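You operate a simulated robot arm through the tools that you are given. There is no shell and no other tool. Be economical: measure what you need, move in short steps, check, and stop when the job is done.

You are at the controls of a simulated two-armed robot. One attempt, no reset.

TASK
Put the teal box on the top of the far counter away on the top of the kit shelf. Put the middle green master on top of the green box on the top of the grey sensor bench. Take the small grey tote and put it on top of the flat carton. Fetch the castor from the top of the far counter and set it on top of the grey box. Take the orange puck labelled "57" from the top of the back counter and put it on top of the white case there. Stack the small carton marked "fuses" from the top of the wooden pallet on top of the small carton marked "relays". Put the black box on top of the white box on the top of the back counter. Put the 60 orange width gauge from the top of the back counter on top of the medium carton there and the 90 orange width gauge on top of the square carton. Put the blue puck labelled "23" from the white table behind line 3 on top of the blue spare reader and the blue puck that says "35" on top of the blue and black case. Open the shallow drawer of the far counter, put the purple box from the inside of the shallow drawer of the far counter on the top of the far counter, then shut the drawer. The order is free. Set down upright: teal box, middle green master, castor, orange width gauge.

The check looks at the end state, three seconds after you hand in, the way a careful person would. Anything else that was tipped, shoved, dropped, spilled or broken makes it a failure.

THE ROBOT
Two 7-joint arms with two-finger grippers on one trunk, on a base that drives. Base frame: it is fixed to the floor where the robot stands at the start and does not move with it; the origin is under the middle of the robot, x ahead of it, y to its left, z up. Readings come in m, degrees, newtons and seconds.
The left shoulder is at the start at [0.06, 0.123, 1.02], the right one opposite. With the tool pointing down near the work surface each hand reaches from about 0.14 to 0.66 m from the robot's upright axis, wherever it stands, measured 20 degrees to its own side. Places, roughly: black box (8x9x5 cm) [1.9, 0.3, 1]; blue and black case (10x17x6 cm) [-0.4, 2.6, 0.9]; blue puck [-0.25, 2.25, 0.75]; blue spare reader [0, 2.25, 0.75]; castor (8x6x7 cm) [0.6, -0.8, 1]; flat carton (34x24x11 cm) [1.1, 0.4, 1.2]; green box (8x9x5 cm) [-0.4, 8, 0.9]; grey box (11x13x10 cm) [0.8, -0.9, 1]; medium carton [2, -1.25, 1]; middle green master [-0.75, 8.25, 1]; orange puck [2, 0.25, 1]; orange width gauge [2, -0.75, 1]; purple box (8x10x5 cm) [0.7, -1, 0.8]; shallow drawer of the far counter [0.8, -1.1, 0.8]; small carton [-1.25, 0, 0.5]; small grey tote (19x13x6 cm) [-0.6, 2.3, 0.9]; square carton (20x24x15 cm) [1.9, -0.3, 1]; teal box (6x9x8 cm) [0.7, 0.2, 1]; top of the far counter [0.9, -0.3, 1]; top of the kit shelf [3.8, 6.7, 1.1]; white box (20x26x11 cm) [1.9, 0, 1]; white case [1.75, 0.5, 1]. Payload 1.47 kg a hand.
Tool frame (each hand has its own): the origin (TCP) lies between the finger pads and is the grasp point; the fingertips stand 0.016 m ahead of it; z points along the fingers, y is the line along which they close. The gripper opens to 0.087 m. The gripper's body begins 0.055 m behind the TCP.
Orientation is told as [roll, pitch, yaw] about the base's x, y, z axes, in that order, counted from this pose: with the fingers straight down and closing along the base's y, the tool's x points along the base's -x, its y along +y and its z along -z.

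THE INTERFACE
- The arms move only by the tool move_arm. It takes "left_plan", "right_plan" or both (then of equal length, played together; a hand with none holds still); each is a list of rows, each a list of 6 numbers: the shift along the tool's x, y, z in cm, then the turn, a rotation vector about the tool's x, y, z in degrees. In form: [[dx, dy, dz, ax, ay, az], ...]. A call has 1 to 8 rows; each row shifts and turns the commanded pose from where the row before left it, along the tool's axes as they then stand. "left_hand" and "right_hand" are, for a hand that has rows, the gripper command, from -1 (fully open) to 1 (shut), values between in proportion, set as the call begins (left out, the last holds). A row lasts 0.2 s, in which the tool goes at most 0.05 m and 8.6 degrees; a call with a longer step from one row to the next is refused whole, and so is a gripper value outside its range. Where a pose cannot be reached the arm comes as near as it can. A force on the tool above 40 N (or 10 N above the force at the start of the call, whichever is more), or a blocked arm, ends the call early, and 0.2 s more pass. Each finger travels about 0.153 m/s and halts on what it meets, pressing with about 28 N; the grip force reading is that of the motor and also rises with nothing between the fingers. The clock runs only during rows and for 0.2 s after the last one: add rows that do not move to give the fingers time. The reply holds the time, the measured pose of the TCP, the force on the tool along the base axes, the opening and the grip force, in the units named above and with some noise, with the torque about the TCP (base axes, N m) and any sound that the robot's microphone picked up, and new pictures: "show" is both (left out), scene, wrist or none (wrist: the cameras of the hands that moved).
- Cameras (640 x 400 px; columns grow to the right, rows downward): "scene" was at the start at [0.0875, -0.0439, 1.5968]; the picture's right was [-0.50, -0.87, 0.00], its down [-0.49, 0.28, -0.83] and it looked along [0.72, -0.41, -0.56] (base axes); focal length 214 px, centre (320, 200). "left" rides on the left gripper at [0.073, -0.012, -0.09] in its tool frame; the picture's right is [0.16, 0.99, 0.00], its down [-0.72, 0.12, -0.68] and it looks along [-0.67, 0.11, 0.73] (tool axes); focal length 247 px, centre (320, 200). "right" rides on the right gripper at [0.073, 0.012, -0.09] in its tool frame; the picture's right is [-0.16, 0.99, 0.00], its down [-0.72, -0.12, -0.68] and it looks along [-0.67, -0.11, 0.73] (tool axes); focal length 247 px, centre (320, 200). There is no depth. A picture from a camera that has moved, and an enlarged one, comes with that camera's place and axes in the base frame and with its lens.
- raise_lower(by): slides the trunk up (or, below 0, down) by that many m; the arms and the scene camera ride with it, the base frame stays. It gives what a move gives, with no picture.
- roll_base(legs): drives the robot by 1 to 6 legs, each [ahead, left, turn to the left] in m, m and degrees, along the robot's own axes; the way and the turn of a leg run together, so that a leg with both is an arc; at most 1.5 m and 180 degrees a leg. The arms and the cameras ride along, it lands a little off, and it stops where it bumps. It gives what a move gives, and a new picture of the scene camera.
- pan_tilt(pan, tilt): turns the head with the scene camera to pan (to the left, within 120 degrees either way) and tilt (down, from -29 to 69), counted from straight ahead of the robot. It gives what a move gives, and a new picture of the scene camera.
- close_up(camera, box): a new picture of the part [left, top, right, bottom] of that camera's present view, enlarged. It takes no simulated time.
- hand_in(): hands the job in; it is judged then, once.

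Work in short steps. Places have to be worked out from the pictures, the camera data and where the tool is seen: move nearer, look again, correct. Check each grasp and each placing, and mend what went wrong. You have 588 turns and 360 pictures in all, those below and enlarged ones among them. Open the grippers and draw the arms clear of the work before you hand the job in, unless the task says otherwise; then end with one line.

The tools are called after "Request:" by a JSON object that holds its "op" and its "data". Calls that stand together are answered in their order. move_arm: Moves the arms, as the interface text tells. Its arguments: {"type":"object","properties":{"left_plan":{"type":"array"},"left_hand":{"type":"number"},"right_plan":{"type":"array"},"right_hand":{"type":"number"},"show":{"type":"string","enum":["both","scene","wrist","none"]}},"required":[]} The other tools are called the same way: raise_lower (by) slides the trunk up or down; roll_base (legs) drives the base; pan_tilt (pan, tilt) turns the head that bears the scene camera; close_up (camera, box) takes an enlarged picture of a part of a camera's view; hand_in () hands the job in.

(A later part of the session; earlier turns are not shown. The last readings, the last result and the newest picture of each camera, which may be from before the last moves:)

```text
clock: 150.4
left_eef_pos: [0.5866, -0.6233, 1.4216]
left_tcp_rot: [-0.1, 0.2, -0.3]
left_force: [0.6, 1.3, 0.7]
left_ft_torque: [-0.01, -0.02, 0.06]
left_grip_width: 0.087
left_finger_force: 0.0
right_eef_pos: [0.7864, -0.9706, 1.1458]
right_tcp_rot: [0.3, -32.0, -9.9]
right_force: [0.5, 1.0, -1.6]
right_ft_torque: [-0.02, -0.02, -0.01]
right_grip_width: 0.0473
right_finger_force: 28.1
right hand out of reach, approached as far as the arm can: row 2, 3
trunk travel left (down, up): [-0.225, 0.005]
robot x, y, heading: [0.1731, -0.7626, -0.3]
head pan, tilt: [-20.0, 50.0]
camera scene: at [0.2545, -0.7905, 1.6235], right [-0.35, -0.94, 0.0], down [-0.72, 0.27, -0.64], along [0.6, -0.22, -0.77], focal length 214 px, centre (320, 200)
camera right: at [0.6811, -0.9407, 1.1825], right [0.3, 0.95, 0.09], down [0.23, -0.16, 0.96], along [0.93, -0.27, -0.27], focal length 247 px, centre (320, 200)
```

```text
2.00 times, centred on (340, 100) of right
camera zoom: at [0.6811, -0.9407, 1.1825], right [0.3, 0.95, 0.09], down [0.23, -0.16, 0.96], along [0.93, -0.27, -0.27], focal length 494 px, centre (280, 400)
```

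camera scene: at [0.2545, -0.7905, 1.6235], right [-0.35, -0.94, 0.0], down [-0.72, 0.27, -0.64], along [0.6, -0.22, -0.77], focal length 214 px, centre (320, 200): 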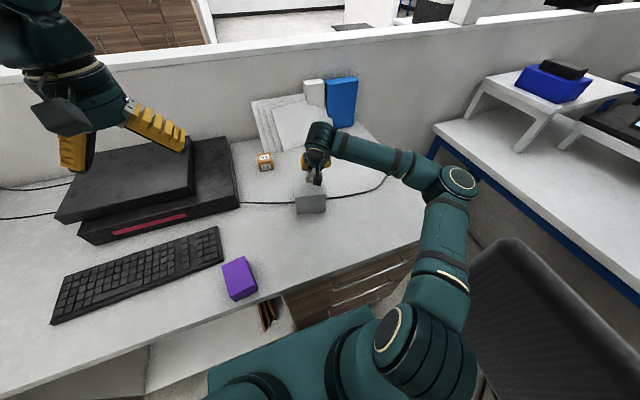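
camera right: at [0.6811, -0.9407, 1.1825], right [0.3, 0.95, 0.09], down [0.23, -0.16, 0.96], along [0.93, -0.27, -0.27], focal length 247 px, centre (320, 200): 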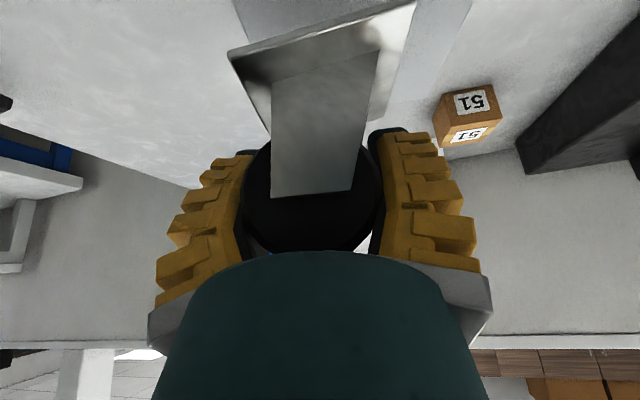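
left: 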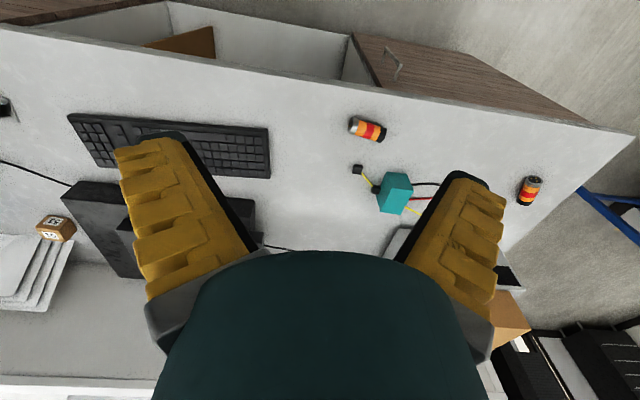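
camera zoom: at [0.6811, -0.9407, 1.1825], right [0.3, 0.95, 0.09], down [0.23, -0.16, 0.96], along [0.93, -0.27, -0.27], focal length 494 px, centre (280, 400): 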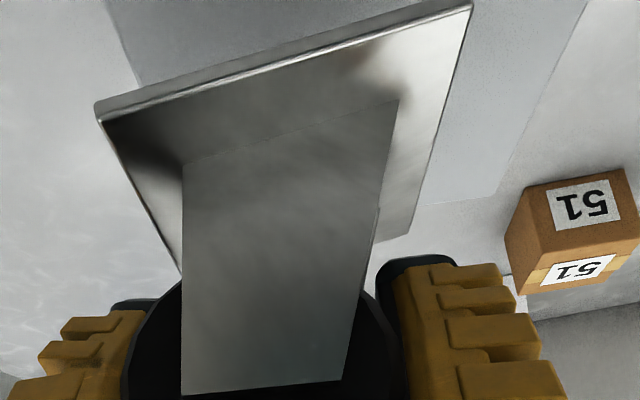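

Box top centre ≈(0.79,−0.94); plate centre ≈(0.783,−0.953). Shift 1.2 cm to +y and lower.

Request:
{"op": "move_arm", "data": {"right_plan": [[0, 1.2, 0, 0, 0, 0], [0.8, 0, 1.27, 0, 0, 0], [0.8, 0, 1.27, 0, 0, 0], [0.4, 0, 0.6, 0, 0, 0]], "show": "wrist"}}

```text
clock: 151.4
left_eef_pos: [0.5847, -0.6233, 1.4231]
left_tcp_rot: [0.1, 0.0, -0.4]
left_force: [0.0, 0.1, 1.0]
left_ft_torque: [0.03, 0.01, 0.0]
left_grip_width: 0.0871
left_finger_force: 0.1
right_eef_pos: [0.7795, -0.9642, 1.1087]
right_tcp_rot: [0.4, -32.5, -9.9]
right_force: [-0.7, -4.6, 18.6]
right_ft_torque: [0.58, -0.26, 0.04]
right_grip_width: 0.048
right_finger_force: 28.2
right hand out of reach, approached as far as the arm can: row 1
trunk travel left (down, up): [-0.225, 0.005]
robot x, y, heading: [0.1713, -0.7624, -0.4]
head pan, tilt: [-20.0, 50.0]
camera right: at [0.6749, -0.9352, 1.1447], right [0.3, 0.95, 0.09], down [0.22, -0.16, 0.96], along [0.93, -0.27, -0.26], focal length 247 px, centre (320, 200)
```

right: 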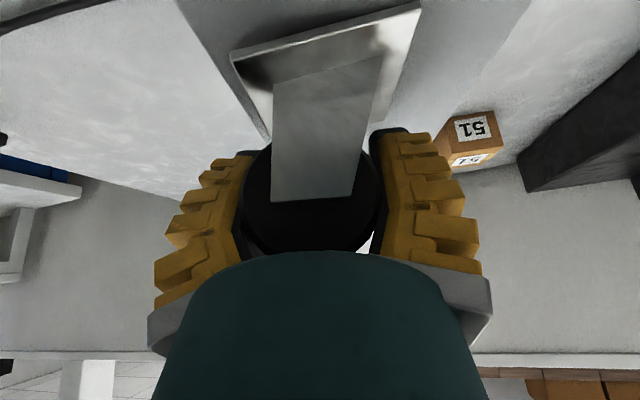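

Plate rests on the box with margins all round. Release and withdraw.

Request:
{"op": "move_arm", "data": {"right_plan": [[0, 0, 0, 0, 0, 0], [0, 0, 0, 0, 0, 0], [0, 0, -2.5, 0, 0, 0], [0, 0, -4, 0, 0, 0], [0, 0, -4, 0, 0, 0]], "right_hand": -1, "show": "both"}}

```text
clock: 152.6
left_eef_pos: [0.5846, -0.6224, 1.4215]
left_tcp_rot: [0.0, 0.0, -0.4]
left_force: [-0.3, 1.1, 0.0]
left_ft_torque: [-0.04, 0.0, 0.0]
left_grip_width: 0.0869
left_finger_force: 0.0
right_eef_pos: [0.7275, -0.9552, 1.1935]
right_tcp_rot: [0.3, -32.1, -10.0]
right_force: [0.5, -0.3, 1.0]
right_ft_torque: [0.01, -0.03, 0.02]
right_grip_width: 0.0868
right_finger_force: 0.0
trunk travel left (down, up): [-0.225, 0.005]
robot x, y, heading: [0.1679, -0.7661, -0.3]
head pan, tilt: [-20.0, 50.0]
camera scene: at [0.2526, -0.7895, 1.6236], right [-0.35, -0.94, 0.0], down [-0.72, 0.27, -0.64], along [0.6, -0.22, -0.77], focal length 214 px, centre (320, 200)
camera right: at [0.6224, -0.925, 1.2312], right [0.3, 0.95, 0.09], down [0.23, -0.16, 0.96], along [0.93, -0.27, -0.27], focal length 247 px, centre (320, 200)
```

scene: 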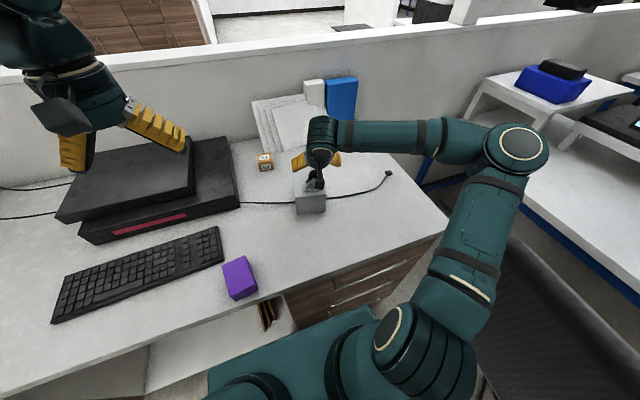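
right: 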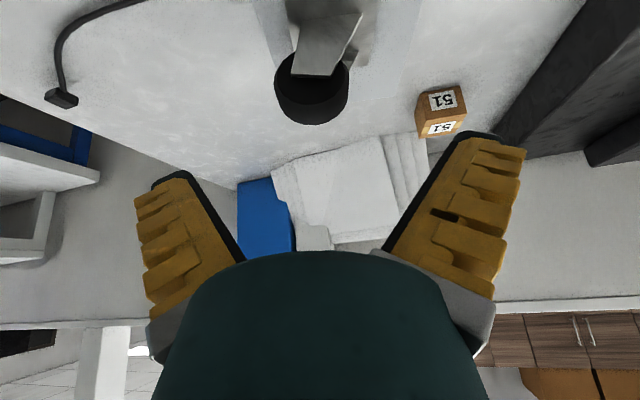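

Castor stands on the grey box. Back away and view to confirm, turning toward the next work: the teal box and pallet.

Request:
{"op": "roll_base", "data": {"legs": [[-0.4, 0, 0]]}}

Request:
{"op": "close_up", "data": {"camera": "scene", "box": [160, 80, 420, 240]}}

```text
clock: 155.1
left_eef_pos: [0.1886, -0.6188, 1.4216]
left_tcp_rot: [-0.1, 0.0, 0.3]
left_force: [-0.2, -0.6, 0.0]
left_ft_torque: [-0.03, 0.01, -0.02]
left_grip_width: 0.0869
left_finger_force: 0.0
right_eef_pos: [0.3345, -0.9474, 1.1937]
right_tcp_rot: [0.3, -31.9, -9.4]
right_force: [-1.2, -0.2, 0.5]
right_ft_torque: [0.05, -0.02, 0.0]
right_grip_width: 0.0869
right_finger_force: 0.0
trunk travel left (down, up): [-0.225, 0.005]
robot x, y, heading: [-0.2269, -0.7667, 0.3]
head pan, tilt: [-20.0, 50.0]
camera scene: at [-0.1422, -0.7893, 1.6235], right [-0.34, -0.94, 0.0], down [-0.72, 0.26, -0.64], along [0.61, -0.22, -0.77], focal length 214 px, centre (320, 200)
```

scene: 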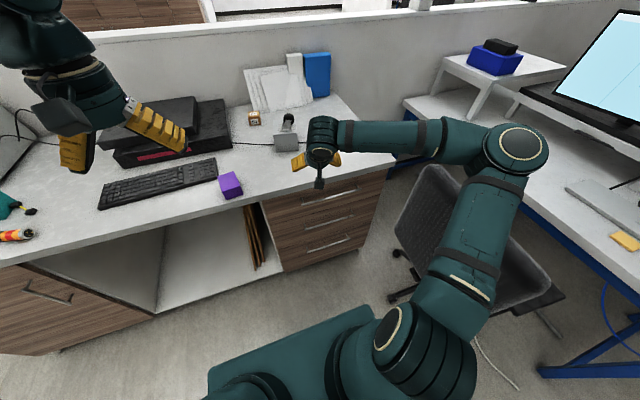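

```text
2.46 times, centred on (290, 160) of scene
camera zoom: at [-0.1422, -0.7893, 1.6235], right [-0.34, -0.94, 0.0], down [-0.72, 0.26, -0.64], along [0.61, -0.22, -0.77], focal length 528 px, centre (394, 298)
```

zoom: 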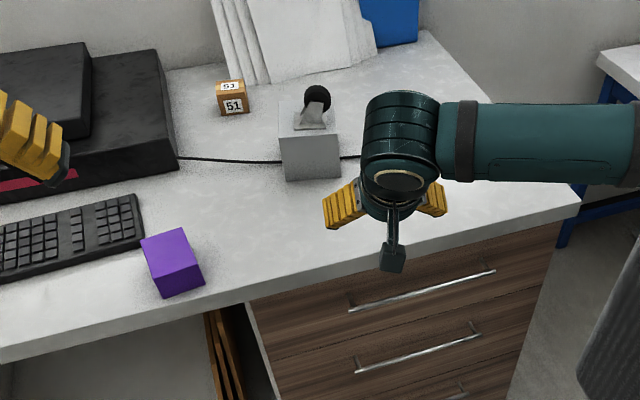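

All good there. Next the pallet behind: straighten the right hand, slide left and turn around.

Request:
{"op": "move_arm", "data": {"right_plan": [[0, 0, -3, 0, 8, 0], [0, 0, -3, 0, 8, 0], [0, 0, -3, 0, 8, 0], [0, 0, -3, 0, 8, 0]], "show": "none"}}

Request:
{"op": "roll_base", "data": {"legs": [[-0.1, 0.7, 0], [0, 0, 180]]}}

Request:
{"op": "pan_tilt", "data": {"pan": 0, "tilt": 45}}

```text
clock: 156.1
left_eef_pos: [0.189, -0.6168, 1.4207]
left_tcp_rot: [0.0, 0.1, 0.3]
left_force: [-0.1, -0.3, 0.1]
left_ft_torque: [-0.06, 0.05, 0.0]
left_grip_width: 0.087
left_finger_force: 0.1
right_eef_pos: [0.272, -0.9755, 1.2986]
right_tcp_rot: [0.3, 0.1, -8.9]
right_force: [0.1, 0.1, 0.2]
right_ft_torque: [-0.05, 0.04, -0.04]
right_grip_width: 0.0872
right_finger_force: 0.1
right hand out of reach, approached as far as the arm can: row 2, 3
trunk travel left (down, up): [-0.225, 0.005]
robot x, y, heading: [-0.2243, -0.7653, 0.6]
head pan, tilt: [-20.0, 50.0]
```

```text
clock: 170.1
left_eef_pos: [-0.7405, -0.2101, 1.4224]
left_tcp_rot: [-0.1, 0.2, -178.8]
left_force: [0.2, -0.1, -0.2]
left_ft_torque: [-0.01, -0.03, -0.03]
left_grip_width: 0.0869
left_finger_force: 0.0
right_eef_pos: [-0.8299, 0.1481, 1.2968]
right_tcp_rot: [0.3, 0.0, 171.8]
right_force: [-0.3, 0.7, -0.4]
right_ft_torque: [0.01, -0.04, -0.02]
right_grip_width: 0.0871
right_finger_force: 0.0
trunk travel left (down, up): [-0.225, 0.005]
robot x, y, heading: [-0.3324, -0.0571, -178.5]
head pan, tilt: [-20.0, 50.0]
camera scene: at [-0.4118, -0.0329, 1.6235], right [0.32, 0.95, 0.0], down [0.73, -0.25, -0.64], along [-0.61, 0.21, -0.77], focal length 214 px, centre (320, 200)
```

scene: 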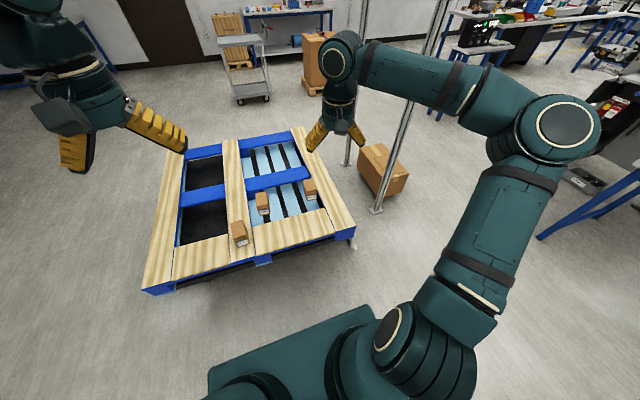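

```text
clock: 170.9
left_eef_pos: [-0.7408, -0.2098, 1.4209]
left_tcp_rot: [0.1, 0.1, -178.8]
left_force: [-0.2, 1.4, -0.8]
left_ft_torque: [0.0, 0.02, 0.0]
left_grip_width: 0.0869
left_finger_force: 0.0
right_eef_pos: [-0.83, 0.1484, 1.2968]
right_tcp_rot: [0.2, -0.1, 171.8]
right_force: [1.0, 0.4, 0.3]
right_ft_torque: [0.01, 0.0, -0.02]
right_grip_width: 0.087
right_finger_force: 0.1
trunk travel left (down, up): [-0.225, 0.005]
robot x, y, heading: [-0.3294, -0.0602, -178.8]
head pan, tilt: [0.0, 45.0]
camera scene: at [-0.4202, -0.0593, 1.6304], right [-0.02, 1.0, 0.0], down [0.71, 0.01, -0.71], along [-0.71, -0.01, -0.71], focal length 214 px, centre (320, 200)
```

scene: 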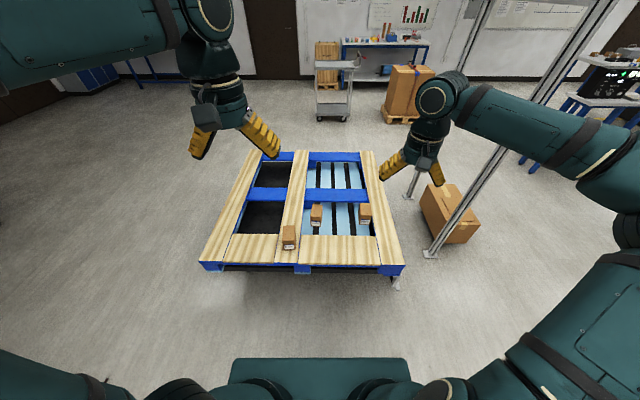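

Request:
{"op": "close_up", "data": {"camera": "scene", "box": [260, 180, 400, 270]}}

```text
4.44 times, centred on (330, 225) of scene
camera zoom: at [-0.4202, -0.0593, 1.6304], right [-0.02, 1.0, 0.0], down [0.71, 0.01, -0.71], along [-0.71, -0.01, -0.71], focal length 953 px, centre (276, 89)
```

zoom: 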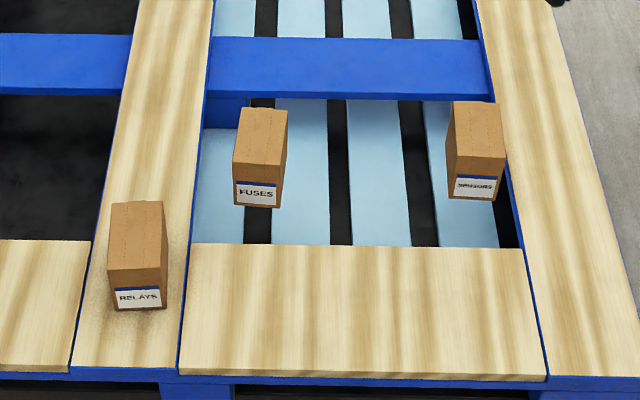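

"Fuses" is the middle carton (≈[−1.40,−0.10]) and "relays" the left-front one (≈[−1.21,−0.27]). Drive closer and lower the trunk.

Request:
{"op": "roll_base", "data": {"legs": [[0.33, -0.15, -1.2]]}}

Request:
{"op": "raise_lower", "data": {"by": -0.2}}

Request:
{"op": "pan_tilt", "data": {"pan": 10, "tilt": 55}}

```text
clock: 173.2
left_eef_pos: [-1.0679, -0.0598, 1.4217]
left_tcp_rot: [0.0, 0.1, -179.3]
left_force: [-0.5, 0.5, 0.1]
left_ft_torque: [-0.01, -0.02, -0.01]
left_grip_width: 0.0869
left_finger_force: 0.0
right_eef_pos: [-1.1522, 0.2998, 1.2972]
right_tcp_rot: [0.4, 0.0, 171.3]
right_force: [-0.6, 0.0, -0.7]
right_ft_torque: [-0.04, 0.0, -0.01]
right_grip_width: 0.0871
right_finger_force: 0.1
trunk travel left (down, up): [-0.225, 0.005]
robot x, y, heading: [-0.6537, 0.0901, -179.0]
head pan, tilt: [0.0, 45.0]
camera scene: at [-0.7459, 0.0875, 1.6304], right [-0.01, 1.0, 0.0], down [0.71, 0.01, -0.71], along [-0.71, -0.01, -0.71], focal length 214 px, centre (320, 200)
```

scene: 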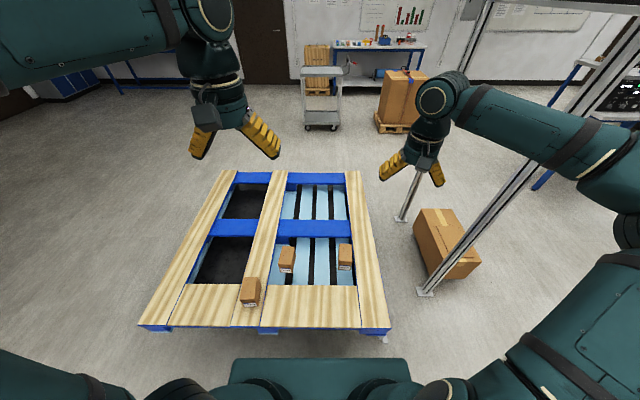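

```text
clock: 175.4
left_eef_pos: [-1.0679, -0.0594, 1.223]
left_tcp_rot: [0.1, 0.0, -179.3]
left_force: [0.6, -1.1, 0.4]
left_ft_torque: [0.01, 0.02, -0.02]
left_grip_width: 0.0868
left_finger_force: 0.0
right_eef_pos: [-1.1528, 0.2987, 1.0969]
right_tcp_rot: [0.3, -0.1, 171.3]
right_force: [-0.1, -0.2, -0.2]
right_ft_torque: [-0.02, 0.02, -0.04]
right_grip_width: 0.0869
right_finger_force: 0.0
trunk travel left (down, up): [-0.025, 0.205]
robot x, y, heading: [-0.653, 0.0862, -179.2]
head pan, tilt: [0.0, 45.0]
```

```text
clock: 176.1
left_eef_pos: [-1.0684, -0.0591, 1.2216]
left_tcp_rot: [0.0, 0.0, -179.4]
left_force: [0.3, -0.6, 0.0]
left_ft_torque: [-0.02, -0.01, 0.0]
left_grip_width: 0.0869
left_finger_force: 0.0
right_eef_pos: [-1.152, 0.2983, 1.0975]
right_tcp_rot: [0.4, 0.0, 171.3]
right_force: [0.8, 1.3, -1.0]
right_ft_torque: [0.02, 0.0, 0.02]
right_grip_width: 0.0868
right_finger_force: 0.0
trunk travel left (down, up): [-0.025, 0.205]
robot x, y, heading: [-0.6583, 0.0918, -179.3]
head pan, tilt: [10.0, 55.0]
camera scene: at [-0.735, 0.075, 1.417], right [-0.19, 0.98, 0.0], down [0.8, 0.15, -0.57], along [-0.56, -0.11, -0.82], focal length 214 px, centre (320, 200)
```

scene: 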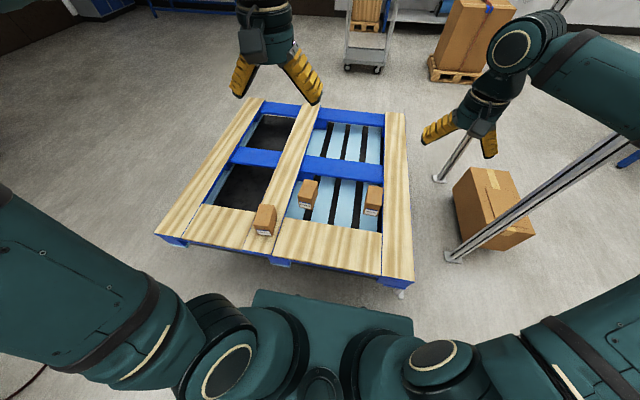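

Send the left hand lower for a wrist view of the cartons.

Request:
{"op": "move_arm", "data": {"left_plan": [[-2, 0.5, 4.4, 0, 0, 0], [-2, 0.5, 4.4, 0, 0, 0], [-2, 0.5, 4.4, 0, 0, 0], [-1, 0.5, 4.6, 0, 0, 0], [-1, 0.5, 4.6, 0, 0, 0], [-1, 0.5, 4.6, 0, 0, 0], [-1, 0.5, 4.6, 0, 0, 0], [-1, 0.5, 4.6, 0, 0, 0]], "show": "wrist"}}

```text
clock: 177.9
left_eef_pos: [-1.1732, -0.1022, 0.8621]
left_tcp_rot: [0.0, 0.2, -179.4]
left_force: [0.0, -0.7, 0.1]
left_ft_torque: [-0.01, -0.01, -0.04]
left_grip_width: 0.0867
left_finger_force: 0.0
right_eef_pos: [-1.1535, 0.2991, 1.0962]
right_tcp_rot: [0.3, 0.1, 171.3]
right_force: [-0.2, 0.6, 0.8]
right_ft_torque: [0.04, 0.01, -0.02]
right_grip_width: 0.087
right_finger_force: 0.1
trunk travel left (down, up): [-0.025, 0.205]
robot x, y, heading: [-0.6551, 0.0879, -179.4]
head pan, tilt: [10.0, 55.0]
camera left: at [-1.1017, -0.0884, 0.9515], right [0.17, -0.99, 0.0], down [-0.72, -0.12, 0.68], along [-0.67, -0.12, -0.73], focal length 247 px, centre (320, 200)
```

left: 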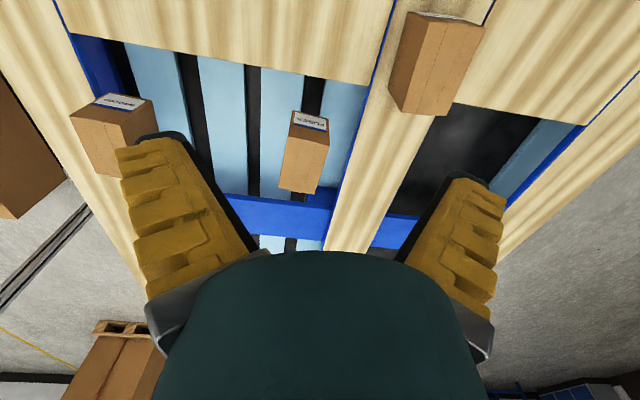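

Take a second wrist view lower for a good height estimate.

Request:
{"op": "move_arm", "data": {"left_plan": [[0, 0, 4, 0, 0, 0], [0, 0, 4, 0, 0, 0], [0, 0, 4, 0, 0, 0]], "show": "wrist"}}

```text
clock: 178.7
left_eef_pos: [-1.1749, -0.1007, 0.7399]
left_tcp_rot: [-0.1, 0.1, -179.3]
left_force: [0.1, 0.1, -0.1]
left_ft_torque: [0.0, 0.04, -0.02]
left_grip_width: 0.0869
left_finger_force: 0.0
right_eef_pos: [-1.1544, 0.2993, 1.0971]
right_tcp_rot: [0.3, 0.0, 171.2]
right_force: [-0.7, -0.9, 1.1]
right_ft_torque: [-0.01, -0.03, 0.0]
right_grip_width: 0.0869
right_finger_force: 0.1
trunk travel left (down, up): [-0.025, 0.205]
robot x, y, heading: [-0.6564, 0.0855, -179.3]
head pan, tilt: [10.0, 55.0]
camera left: at [-1.103, -0.0876, 0.8285], right [0.17, -0.99, 0.0], down [-0.72, -0.12, 0.68], along [-0.67, -0.11, -0.73], focal length 247 px, centre (320, 200)
```

left: 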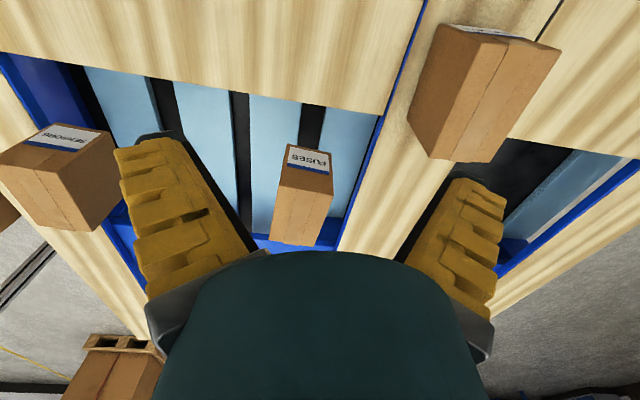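

Request:
{"op": "close_up", "data": {"camera": "left", "box": [220, 120, 400, 250]}}

Request:
{"op": "move_arm", "data": {"left_plan": [[2, 0, 2, 0, 0, 0], [2, 0, 3, 0, 0, 0]], "show": "none"}}

Request:
{"op": "close_up", "data": {"camera": "left", "box": [160, 60, 560, 310]}}

```text
3.08 times, centred on (310, 185) of left
camera zoom: at [-1.103, -0.0876, 0.8285], right [0.17, -0.99, 0.0], down [-0.72, -0.12, 0.68], along [-0.67, -0.11, -0.73], focal length 760 px, centre (351, 246)
```

zoom: 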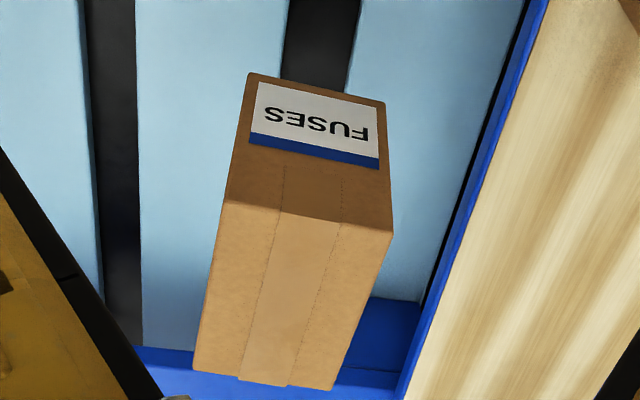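

```text
clock: 179.3
left_eef_pos: [-1.1351, -0.1004, 0.6899]
left_tcp_rot: [0.0, 0.1, -179.4]
left_force: [0.5, 0.0, 0.4]
left_ft_torque: [-0.02, 0.0, -0.02]
left_grip_width: 0.0872
left_finger_force: 0.1
right_eef_pos: [-1.1519, 0.2988, 1.0978]
right_tcp_rot: [0.3, 0.0, 171.3]
right_force: [-0.5, -0.3, 0.1]
right_ft_torque: [-0.02, -0.01, -0.02]
right_grip_width: 0.0867
right_finger_force: 0.0
trunk travel left (down, up): [-0.025, 0.205]
robot x, y, heading: [-0.652, 0.0893, -179.4]
head pan, tilt: [10.0, 55.0]
```

```text
1.60 times, centred on (360, 185) of left
camera zoom: at [-1.0626, -0.0878, 0.778], right [0.17, -0.99, 0.0], down [-0.72, -0.12, 0.68], along [-0.67, -0.12, -0.73], focal length 395 px, centre (256, 224)
```

zoom: 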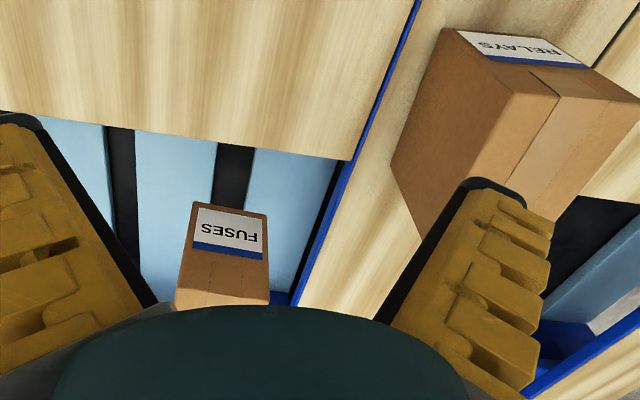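

Measured: fuses carton 6.5 cm wide (y), 10.4 deep, 9.5 high, base z≈0.512, centre (−1.346,−0.098), yaw ≈175°. Drive 5 cm nearer, align the left hand with yaw and a slight forward pitch.

Request:
{"op": "roll_base", "data": {"legs": [[0.05, 0, 0]]}}

Request:
{"op": "move_arm", "data": {"left_plan": [[0, 0, 0, 0, 0, 5.6], [0, 0, 0, 0, -8, 0], [0, 0, 0, 0, -8, 0]], "show": "wrist"}}

```text
clock: 180.2
left_eef_pos: [-1.1849, -0.1015, 0.6884]
left_tcp_rot: [0.0, 0.1, -179.5]
left_force: [-0.8, 0.0, -0.7]
left_ft_torque: [0.0, -0.06, -0.01]
left_grip_width: 0.0869
left_finger_force: 0.1
right_eef_pos: [-1.2028, 0.2987, 1.0969]
right_tcp_rot: [0.3, 0.0, 171.2]
right_force: [-0.8, -0.6, -0.6]
right_ft_torque: [-0.03, 0.01, 0.01]
right_grip_width: 0.0871
right_finger_force: 0.0
trunk travel left (down, up): [-0.025, 0.205]
robot x, y, heading: [-0.7036, 0.0899, -179.3]
head pan, tilt: [10.0, 55.0]
camera scene: at [-0.7857, 0.0744, 1.4168], right [-0.19, 0.98, 0.0], down [0.81, 0.15, -0.57], along [-0.56, -0.11, -0.82], focal length 214 px, centre (320, 200)
```

scene: 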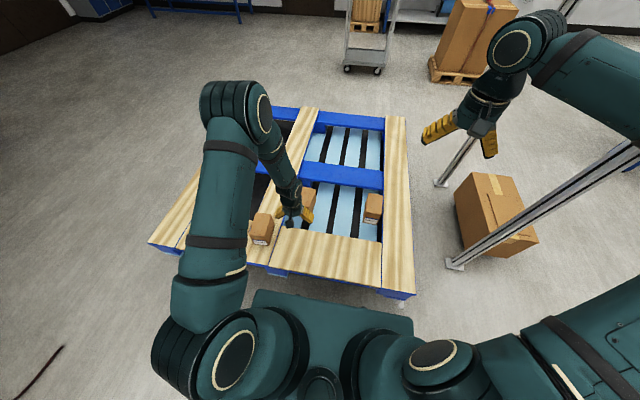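

```text
clock: 181.1
left_eef_pos: [-1.1836, -0.1025, 0.6892]
left_tcp_rot: [0.0, -16.0, 175.0]
left_force: [-0.4, 0.5, 0.5]
left_ft_torque: [0.0, -0.03, 0.0]
left_grip_width: 0.0869
left_finger_force: 0.1
right_eef_pos: [-1.2013, 0.2986, 1.097]
right_tcp_rot: [0.3, 0.0, 171.3]
right_force: [0.1, -1.3, -0.2]
right_ft_torque: [0.03, 0.03, -0.01]
right_grip_width: 0.0867
right_finger_force: 0.1
trunk travel left (down, up): [-0.025, 0.205]
robot x, y, heading: [-0.7065, 0.0899, -179.3]
head pan, tilt: [10.0, 55.0]
camera left: at [-1.0885, -0.0971, 0.7546], right [0.07, -1.0, -0.04], down [-0.52, -0.07, 0.85], along [-0.85, -0.03, -0.52], focal length 247 px, centre (320, 200)
```

left: 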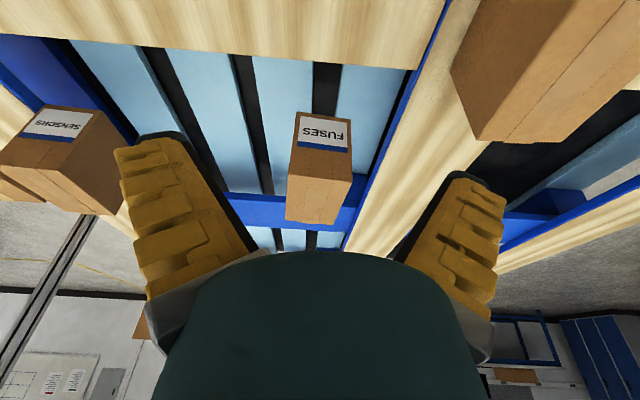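

Request:
{"op": "move_arm", "data": {"left_plan": [[-4.1, 0.3, 1.2, 0, 0, 0], [-4.1, 0.3, 1.2, 0, 0, 0], [-4.1, 0.3, 1.2, 0, 0, 0]], "show": "wrist"}}

```text
clock: 181.8
left_eef_pos: [-1.3134, -0.0983, 0.6878]
left_tcp_rot: [0.0, -15.9, 174.9]
left_force: [0.5, 0.0, 0.3]
left_ft_torque: [-0.01, -0.02, 0.03]
left_grip_width: 0.0868
left_finger_force: 0.1
right_eef_pos: [-1.2011, 0.2989, 1.097]
right_tcp_rot: [0.3, 0.0, 171.1]
right_force: [0.0, -0.9, 0.5]
right_ft_torque: [0.03, 0.02, 0.02]
right_grip_width: 0.0871
right_finger_force: 0.0
trunk travel left (down, up): [-0.025, 0.205]
robot x, y, heading: [-0.7045, 0.09, -179.6]
head pan, tilt: [10.0, 55.0]
camera left: at [-1.2177, -0.0951, 0.7529], right [0.07, -1.0, -0.04], down [-0.52, -0.07, 0.85], along [-0.85, -0.03, -0.52], focal length 247 px, centre (320, 200)
```

left: 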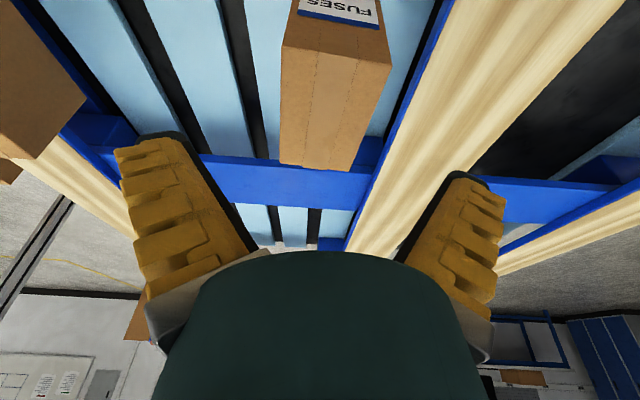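

Confirms centre (−1.346,−0.098). Descend along the tool axis and grip.

Request:
{"op": "move_arm", "data": {"left_plan": [[0, 0.25, 4, 0, 0, 0], [0, 0, 4, 0, 0, 0], [0, 0, 4, 0, 0, 0]], "show": "wrist"}}

Request:
{"op": "move_arm", "data": {"left_plan": [[0, 0, 0, 0, 0, 0], [0, 0, 0, 0, 0, 0], [0, 0, 0, 0, 0, 0]], "left_hand": 1, "show": "none"}}

```text
clock: 182.7
left_eef_pos: [-1.3461, -0.0994, 0.5737]
left_tcp_rot: [0.1, -16.2, 175.0]
left_force: [-1.7, -5.3, 12.7]
left_ft_torque: [-0.17, -0.47, -0.06]
left_grip_width: 0.0888
left_finger_force: 8.9
right_eef_pos: [-1.2008, 0.299, 1.0973]
right_tcp_rot: [0.3, -0.1, 171.3]
right_force: [0.5, 0.3, 0.6]
right_ft_torque: [-0.01, 0.01, 0.0]
right_grip_width: 0.0871
right_finger_force: 0.0
trunk travel left (down, up): [-0.025, 0.205]
robot x, y, heading: [-0.7067, 0.0871, -179.5]
head pan, tilt: [10.0, 55.0]
camera left: at [-1.2511, -0.095, 0.639], right [0.07, -1.0, -0.04], down [-0.51, -0.07, 0.86], along [-0.86, -0.04, -0.52], focal length 247 px, centre (320, 200)
```

left: 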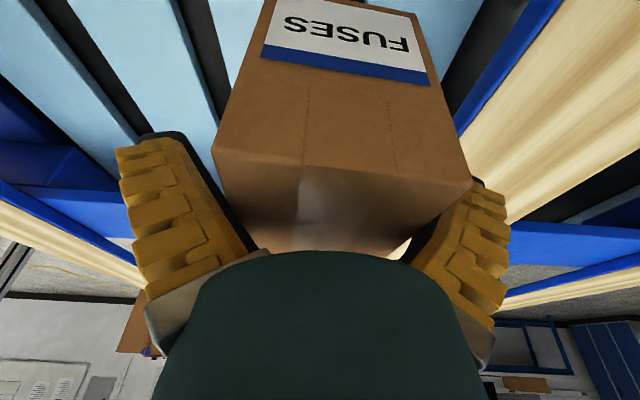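

```text
clock: 183.4
left_eef_pos: [-1.3451, -0.0973, 0.5712]
left_tcp_rot: [0.0, -16.0, 175.0]
left_force: [-1.5, -3.9, 5.4]
left_ft_torque: [-0.27, -0.38, -0.17]
left_grip_width: 0.0834
left_finger_force: 27.5
right_eef_pos: [-1.2013, 0.299, 1.0979]
right_tcp_rot: [0.3, -0.1, 171.1]
right_force: [0.7, -0.1, -0.8]
right_ft_torque: [0.04, 0.01, 0.02]
right_grip_width: 0.087
right_finger_force: 0.1
trunk travel left (down, up): [-0.025, 0.205]
robot x, y, heading: [-0.7045, 0.0827, -179.4]
head pan, tilt: [10.0, 55.0]
```

The carton is ~8.3 cm wide (my scale was off), so the grip is shallow. Open, go 3 cm deeper and grip again.

Request:
{"op": "move_arm", "data": {"left_plan": [[0, 0, 0, 0, 0, 0], [0, 0, 0, 0, 0, 0], [0, 0, 1.5, 0, 0, 0], [0, 0, 1.5, 0, 0, 0]], "left_hand": -1, "show": "wrist"}}

```text
clock: 184.3
left_eef_pos: [-1.3518, -0.0964, 0.5664]
left_tcp_rot: [0.1, -16.3, 175.0]
left_force: [7.3, -1.3, 24.9]
left_ft_torque: [-0.07, -1.09, 0.02]
left_grip_width: 0.0852
left_finger_force: 27.2
right_eef_pos: [-1.2008, 0.2986, 1.0975]
right_tcp_rot: [0.3, -0.1, 171.3]
right_force: [0.6, 0.4, -0.3]
right_ft_torque: [0.0, -0.01, -0.01]
right_grip_width: 0.0872
right_finger_force: 0.0
trunk travel left (down, up): [-0.025, 0.205]
robot x, y, heading: [-0.7033, 0.0847, -179.4]
head pan, tilt: [10.0, 55.0]
stopped in row 4 (left hand): the force on the tool passed its limit at 62 N (the readings are from after the stop); the commanded pose is now the measured one
camera left: at [-1.2566, -0.0929, 0.6307], right [0.07, -1.0, -0.04], down [-0.51, -0.07, 0.86], along [-0.86, -0.03, -0.51], focal length 247 px, centre (320, 200)
```

left: 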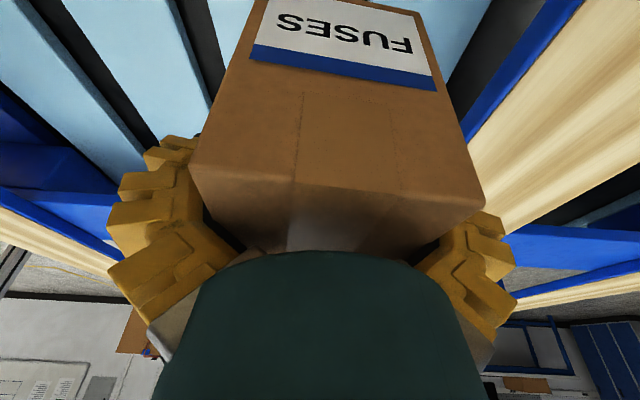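

Wedged deep, same as with the purple box. Relax slightly, close, and lift to test.

Request:
{"op": "move_arm", "data": {"left_plan": [[0, 0, -0.5, 0, 0, 0], [0, 0, 0, 0, 0, 0], [0, 0, 0, 0, 0, 0]], "left_hand": 1, "show": "none"}}

Request:
{"op": "move_arm", "data": {"left_plan": [[-0.3, 0, -1, 0, 0, 0], [-0.6, 0, -2, 0, 0, 0], [-0.6, 0, -2, 0, 0, 0]], "show": "wrist"}}

```text
clock: 185.1
left_eef_pos: [-1.3494, -0.0974, 0.5675]
left_tcp_rot: [0.1, -15.9, 175.0]
left_force: [-0.3, 0.7, 0.6]
left_ft_torque: [0.02, -0.03, 0.02]
left_grip_width: 0.0853
left_finger_force: 27.8
right_eef_pos: [-1.2025, 0.2984, 1.097]
right_tcp_rot: [0.3, 0.0, 171.2]
right_force: [0.1, -0.4, -0.3]
right_ft_torque: [-0.01, 0.01, 0.04]
right_grip_width: 0.0872
right_finger_force: 0.1
trunk travel left (down, up): [-0.025, 0.205]
robot x, y, heading: [-0.7028, 0.0881, -179.5]
head pan, tilt: [10.0, 55.0]
```

```text
clock: 185.9
left_eef_pos: [-1.3515, -0.098, 0.6198]
left_tcp_rot: [0.1, -16.0, 175.0]
left_force: [0.7, 0.6, -1.6]
left_ft_torque: [0.04, -0.03, 0.02]
left_grip_width: 0.085
left_finger_force: 27.9
right_eef_pos: [-1.2019, 0.2974, 1.0966]
right_tcp_rot: [0.3, 0.0, 171.3]
right_force: [-0.6, 0.1, 1.0]
right_ft_torque: [0.01, 0.02, -0.02]
right_grip_width: 0.0869
right_finger_force: 0.0
trunk travel left (down, up): [-0.025, 0.205]
robot x, y, heading: [-0.7044, 0.0857, -179.3]
head pan, tilt: [10.0, 55.0]
camera left: at [-1.2555, -0.0939, 0.6854], right [0.07, -1.0, -0.04], down [-0.52, -0.07, 0.85], along [-0.85, -0.03, -0.52], focal length 247 px, centre (320, 200)
```

left: 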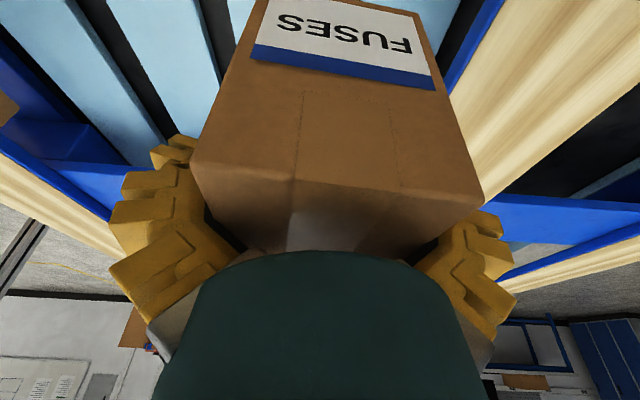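

Lifted and held. Raise higher and look where the relays carton is.

Request:
{"op": "move_arm", "data": {"left_plan": [[-1.3, 0, -4.5, 0, 0, 0], [-1.3, 0, -4.5, 0, 0, 0], [-1.3, 0, -4.5, 0, 0, 0], [-1.3, 0, -4.5, 0, 0, 0]], "show": "both"}}

```text
clock: 186.9
left_eef_pos: [-1.348, -0.0957, 0.8061]
left_tcp_rot: [0.1, -15.9, 175.0]
left_force: [0.2, 0.8, -2.5]
left_ft_torque: [0.02, -0.01, 0.01]
left_grip_width: 0.0849
left_finger_force: 28.4
right_eef_pos: [-1.2006, 0.2988, 1.0981]
right_tcp_rot: [0.3, -0.1, 171.3]
right_force: [-0.2, 0.1, -0.3]
right_ft_torque: [0.04, 0.0, -0.01]
right_grip_width: 0.0869
right_finger_force: 0.1
trunk travel left (down, up): [-0.025, 0.205]
robot x, y, heading: [-0.7041, 0.0856, -179.3]
head pan, tilt: [10.0, 55.0]
camera scene: at [-0.7837, 0.0744, 1.417], right [-0.19, 0.98, 0.0], down [0.8, 0.15, -0.57], along [-0.56, -0.11, -0.82], focal length 214 px, centre (320, 200)
camera left: at [-1.2528, -0.0918, 0.8717], right [0.07, -1.0, -0.04], down [-0.52, -0.07, 0.85], along [-0.85, -0.03, -0.52], focal length 247 px, centre (320, 200)
```

scene: 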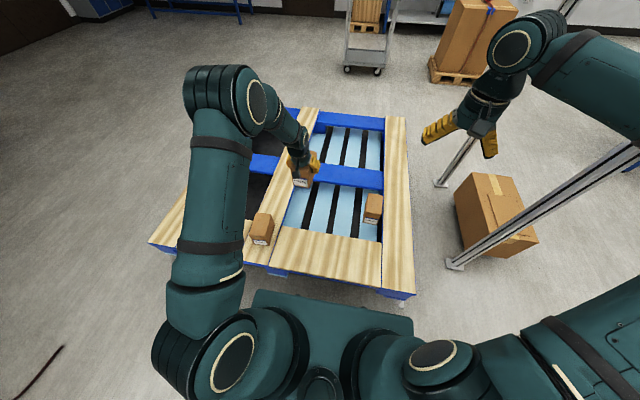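
left: 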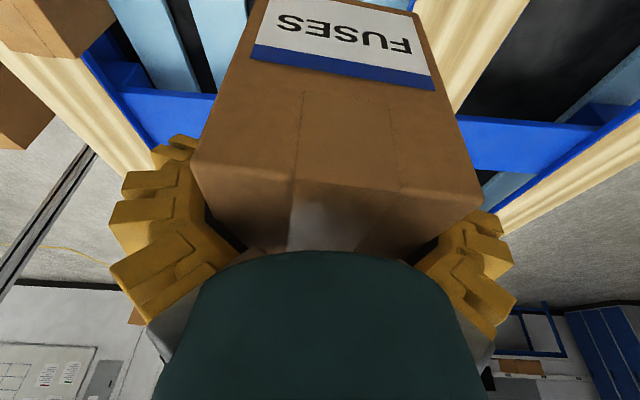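

Relays carton: centre ≈(−1.16,−0.25), top z≈0.63, yaw≈188°. Turn the held carton 13° and carry it over at height.

Request:
{"op": "move_arm", "data": {"left_plan": [[0, 0, 0, 0, 0, -6.5], [0, 0, 0, 0, 0, -6.5], [3.1, 3.56, -0.89, 0, 0, 0], [3.1, 3.56, -0.89, 0, 0, 0], [3.1, 3.56, -0.89, 0, 0, 0], [3.1, 3.56, -0.89, 0, 0, 0], [3.1, 3.56, -0.89, 0, 0, 0]], "show": "both"}}

```text
clock: 188.5
left_eef_pos: [-1.1667, -0.2544, 0.7948]
left_tcp_rot: [-3.7, -15.7, -171.5]
left_force: [-0.2, 0.4, -2.7]
left_ft_torque: [0.01, -0.04, 0.0]
left_grip_width: 0.0861
left_finger_force: 28.4
right_eef_pos: [-1.202, 0.2981, 1.0978]
right_tcp_rot: [0.2, -0.1, 171.3]
right_force: [0.7, -0.5, 0.5]
right_ft_torque: [0.03, -0.01, -0.02]
right_grip_width: 0.0869
right_finger_force: 0.1
trunk travel left (down, up): [-0.025, 0.205]
robot x, y, heading: [-0.7039, 0.0878, -179.4]
head pan, tilt: [10.0, 55.0]
camera scene: at [-0.7836, 0.0734, 1.417], right [-0.19, 0.98, 0.0], down [0.8, 0.15, -0.57], along [-0.56, -0.11, -0.82], focal length 214 px, centre (320, 200)
camera left: at [-1.0734, -0.2329, 0.862], right [0.28, -0.95, -0.1], down [-0.49, -0.23, 0.84], along [-0.83, -0.18, -0.53], focal length 247 px, centre (320, 200)
```

scene: 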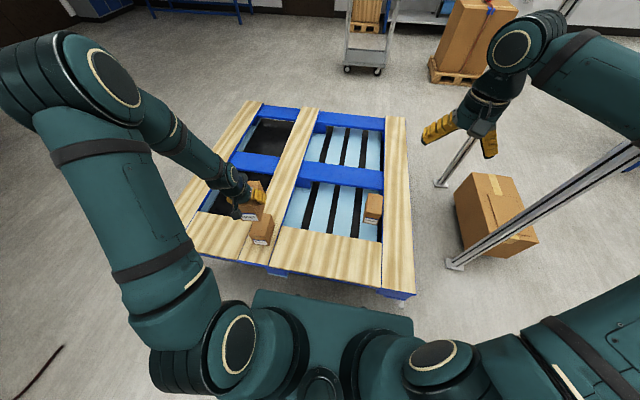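
left: 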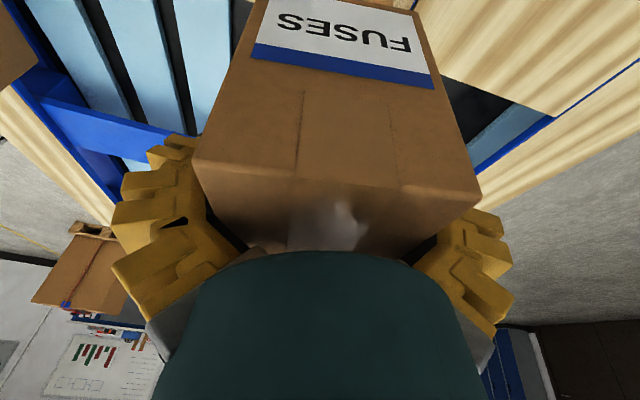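

Fix the small roll that the turn introduced, and zoom in.

Request:
{"op": "move_arm", "data": {"left_plan": [[0, 0, 0, -3.7, 0, 0]], "show": "none"}}

Request:
{"op": "close_up", "data": {"camera": "scene", "box": [200, 160, 320, 260]}}

```text
clock: 188.9
left_eef_pos: [-1.1668, -0.2521, 0.797]
left_tcp_rot: [0.1, -15.6, -171.5]
left_force: [-0.5, 0.2, -1.6]
left_ft_torque: [-0.03, -0.03, 0.0]
left_grip_width: 0.086
left_finger_force: 27.9
right_eef_pos: [-1.2015, 0.2994, 1.0971]
right_tcp_rot: [0.3, 0.0, 171.3]
right_force: [0.6, -0.3, 0.7]
right_ft_torque: [-0.01, 0.0, 0.02]
right_grip_width: 0.0869
right_finger_force: 0.1
trunk travel left (down, up): [-0.025, 0.205]
robot x, y, heading: [-0.7068, 0.085, -179.1]
head pan, tilt: [10.0, 55.0]
```

```text
4.00 times, centred on (260, 210) of scene
camera zoom: at [-0.7844, 0.075, 1.4169], right [-0.19, 0.98, 0.0], down [0.81, 0.15, -0.57], along [-0.56, -0.11, -0.82], focal length 858 px, centre (560, 160)
```

zoom: 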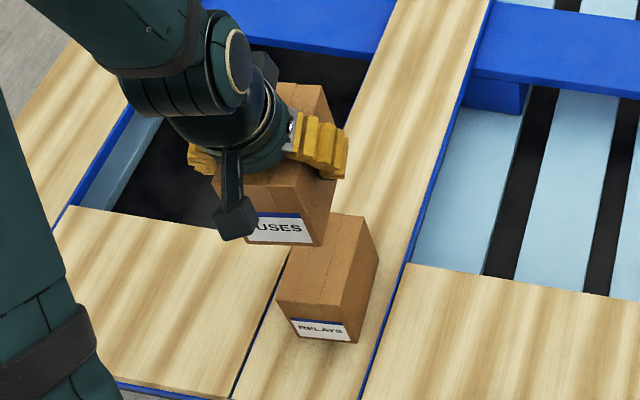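

Alignment looks right (front edges coincide for the estimated height). Lower 9 cm, then in small steps.

Request:
{"op": "move_arm", "data": {"left_plan": [[0.8, 0, 2.9, 0, 0, 0], [0.8, 0, 2.9, 0, 0, 0], [0.8, 0, 2.9, 0, 0, 0]], "show": "none"}}

Request:
{"op": "close_up", "data": {"camera": "scene", "box": [200, 160, 320, 260]}}

```text
clock: 189.7
left_eef_pos: [-1.1673, -0.2552, 0.7059]
left_tcp_rot: [0.0, -15.7, -171.6]
left_force: [-0.3, -0.6, -3.1]
left_ft_torque: [-0.02, -0.01, -0.04]
left_grip_width: 0.0861
left_finger_force: 27.9
right_eef_pos: [-1.2026, 0.2993, 1.0988]
right_tcp_rot: [0.3, 0.0, 171.4]
right_force: [0.4, 0.5, 0.6]
right_ft_torque: [0.01, 0.0, 0.0]
right_grip_width: 0.0872
right_finger_force: 0.0
trunk travel left (down, up): [-0.025, 0.205]
robot x, y, heading: [-0.7032, 0.0899, -179.3]
head pan, tilt: [10.0, 55.0]
```

```text
4.00 times, centred on (260, 210) of scene
camera zoom: at [-0.7847, 0.074, 1.4169], right [-0.19, 0.98, 0.0], down [0.81, 0.15, -0.57], along [-0.56, -0.11, -0.82], focal length 858 px, centre (560, 160)
```

zoom: 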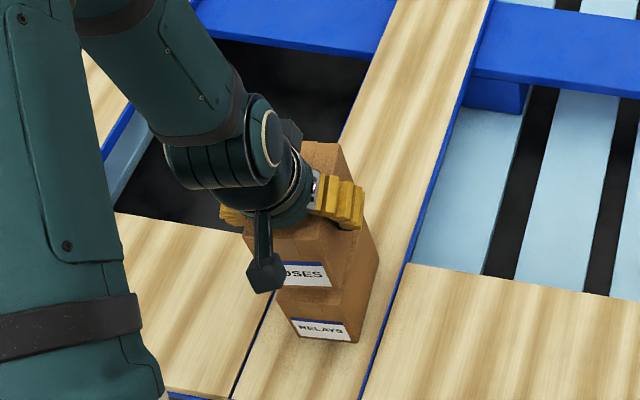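

Shift about 1.2 cm toward the robot and 1.7 cm to +y for better centring, then lower stepwise.

Request:
{"op": "move_arm", "data": {"left_plan": [[1.4, -1.5, -0.4, 0, 0, 0], [0.14, 0, 0.48, 0, 0, 0], [0.14, 0, 0.48, 0, 0, 0], [0.14, 0, 0.48, 0, 0, 0]], "show": "none"}}

Request:
{"op": "close_up", "data": {"camera": "scene", "box": [200, 160, 320, 260]}}

```text
clock: 190.7
left_eef_pos: [-1.1563, -0.2358, 0.6907]
left_tcp_rot: [0.0, -15.6, -171.4]
left_force: [0.7, -0.3, -2.8]
left_ft_torque: [-0.01, 0.0, 0.01]
left_grip_width: 0.0856
left_finger_force: 27.8
right_eef_pos: [-1.2013, 0.2979, 1.0971]
right_tcp_rot: [0.3, 0.0, 171.2]
right_force: [-0.5, 0.7, 0.8]
right_ft_torque: [-0.04, 0.03, -0.02]
right_grip_width: 0.0871
right_finger_force: 0.1
trunk travel left (down, up): [-0.025, 0.205]
robot x, y, heading: [-0.7062, 0.0911, -179.3]
head pan, tilt: [10.0, 55.0]
```

```text
4.00 times, centred on (260, 210) of scene
camera zoom: at [-0.7844, 0.0742, 1.4169], right [-0.19, 0.98, 0.0], down [0.81, 0.15, -0.57], along [-0.56, -0.11, -0.82], focal length 858 px, centre (560, 160)
```

zoom: 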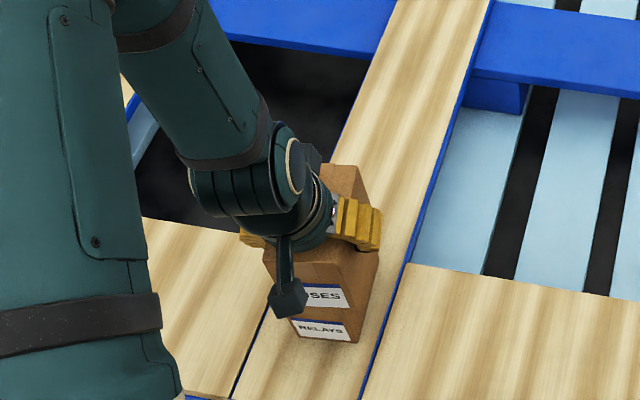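

Nicely aligned. Keep lowering.

Request:
{"op": "move_arm", "data": {"left_plan": [[0.14, 0, 0.48, 0, 0, 0], [0.14, 0, 0.48, 0, 0, 0], [0.14, 0, 0.48, 0, 0, 0]], "show": "none"}}

```text
clock: 191.5
left_eef_pos: [-1.1564, -0.2352, 0.6761]
left_tcp_rot: [0.0, -15.7, -171.5]
left_force: [-0.1, 0.8, -3.1]
left_ft_torque: [0.03, 0.03, 0.02]
left_grip_width: 0.0861
left_finger_force: 28.0
right_eef_pos: [-1.2018, 0.2978, 1.0965]
right_tcp_rot: [0.3, 0.0, 171.2]
right_force: [0.6, -0.1, 0.0]
right_ft_torque: [-0.03, 0.0, 0.01]
right_grip_width: 0.087
right_finger_force: 0.0
trunk travel left (down, up): [-0.025, 0.205]
robot x, y, heading: [-0.705, 0.0896, -179.4]
head pan, tilt: [10.0, 55.0]
```

Request:
{"op": "move_arm", "data": {"left_plan": [[0.14, 0, 0.48, 0, 0, 0], [0.14, 0, 0.48, 0, 0, 0], [0.14, 0, 0.48, 0, 0, 0]], "show": "none"}}

Request:
{"op": "close_up", "data": {"camera": "scene", "box": [200, 160, 320, 260]}}

```text
clock: 192.3
left_eef_pos: [-1.1543, -0.236, 0.667]
left_tcp_rot: [0.1, -15.9, -171.5]
left_force: [8.5, 4.0, 33.5]
left_ft_torque: [-0.24, -0.83, 0.04]
left_grip_width: 0.0828
left_finger_force: 28.3
right_eef_pos: [-1.2013, 0.2986, 1.0982]
right_tcp_rot: [0.4, -0.2, 171.3]
right_force: [0.3, 0.4, -0.1]
right_ft_torque: [0.03, 0.02, -0.03]
right_grip_width: 0.0868
right_finger_force: 0.0
trunk travel left (down, up): [-0.025, 0.205]
robot x, y, heading: [-0.7016, 0.0877, -179.3]
head pan, tilt: [10.0, 55.0]
stopped in row 3 (left hand): the force on the tool passed its limit at 50 N (the readings are from after the stop); the commanded pose is now the measured one
```

```text
4.00 times, centred on (260, 210) of scene
camera zoom: at [-0.7814, 0.076, 1.4175], right [-0.19, 0.98, 0.0], down [0.8, 0.15, -0.58], along [-0.56, -0.11, -0.82], focal length 858 px, centre (560, 160)
```

zoom: 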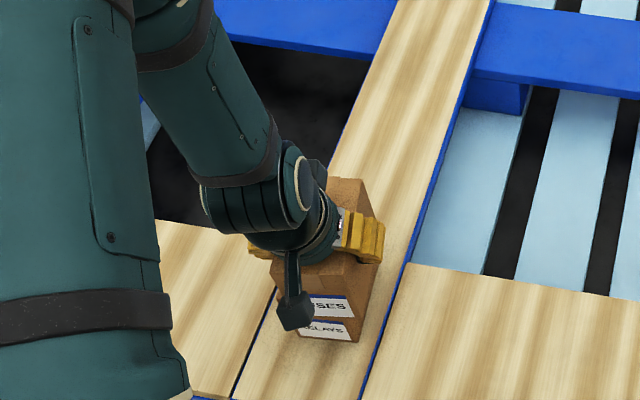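

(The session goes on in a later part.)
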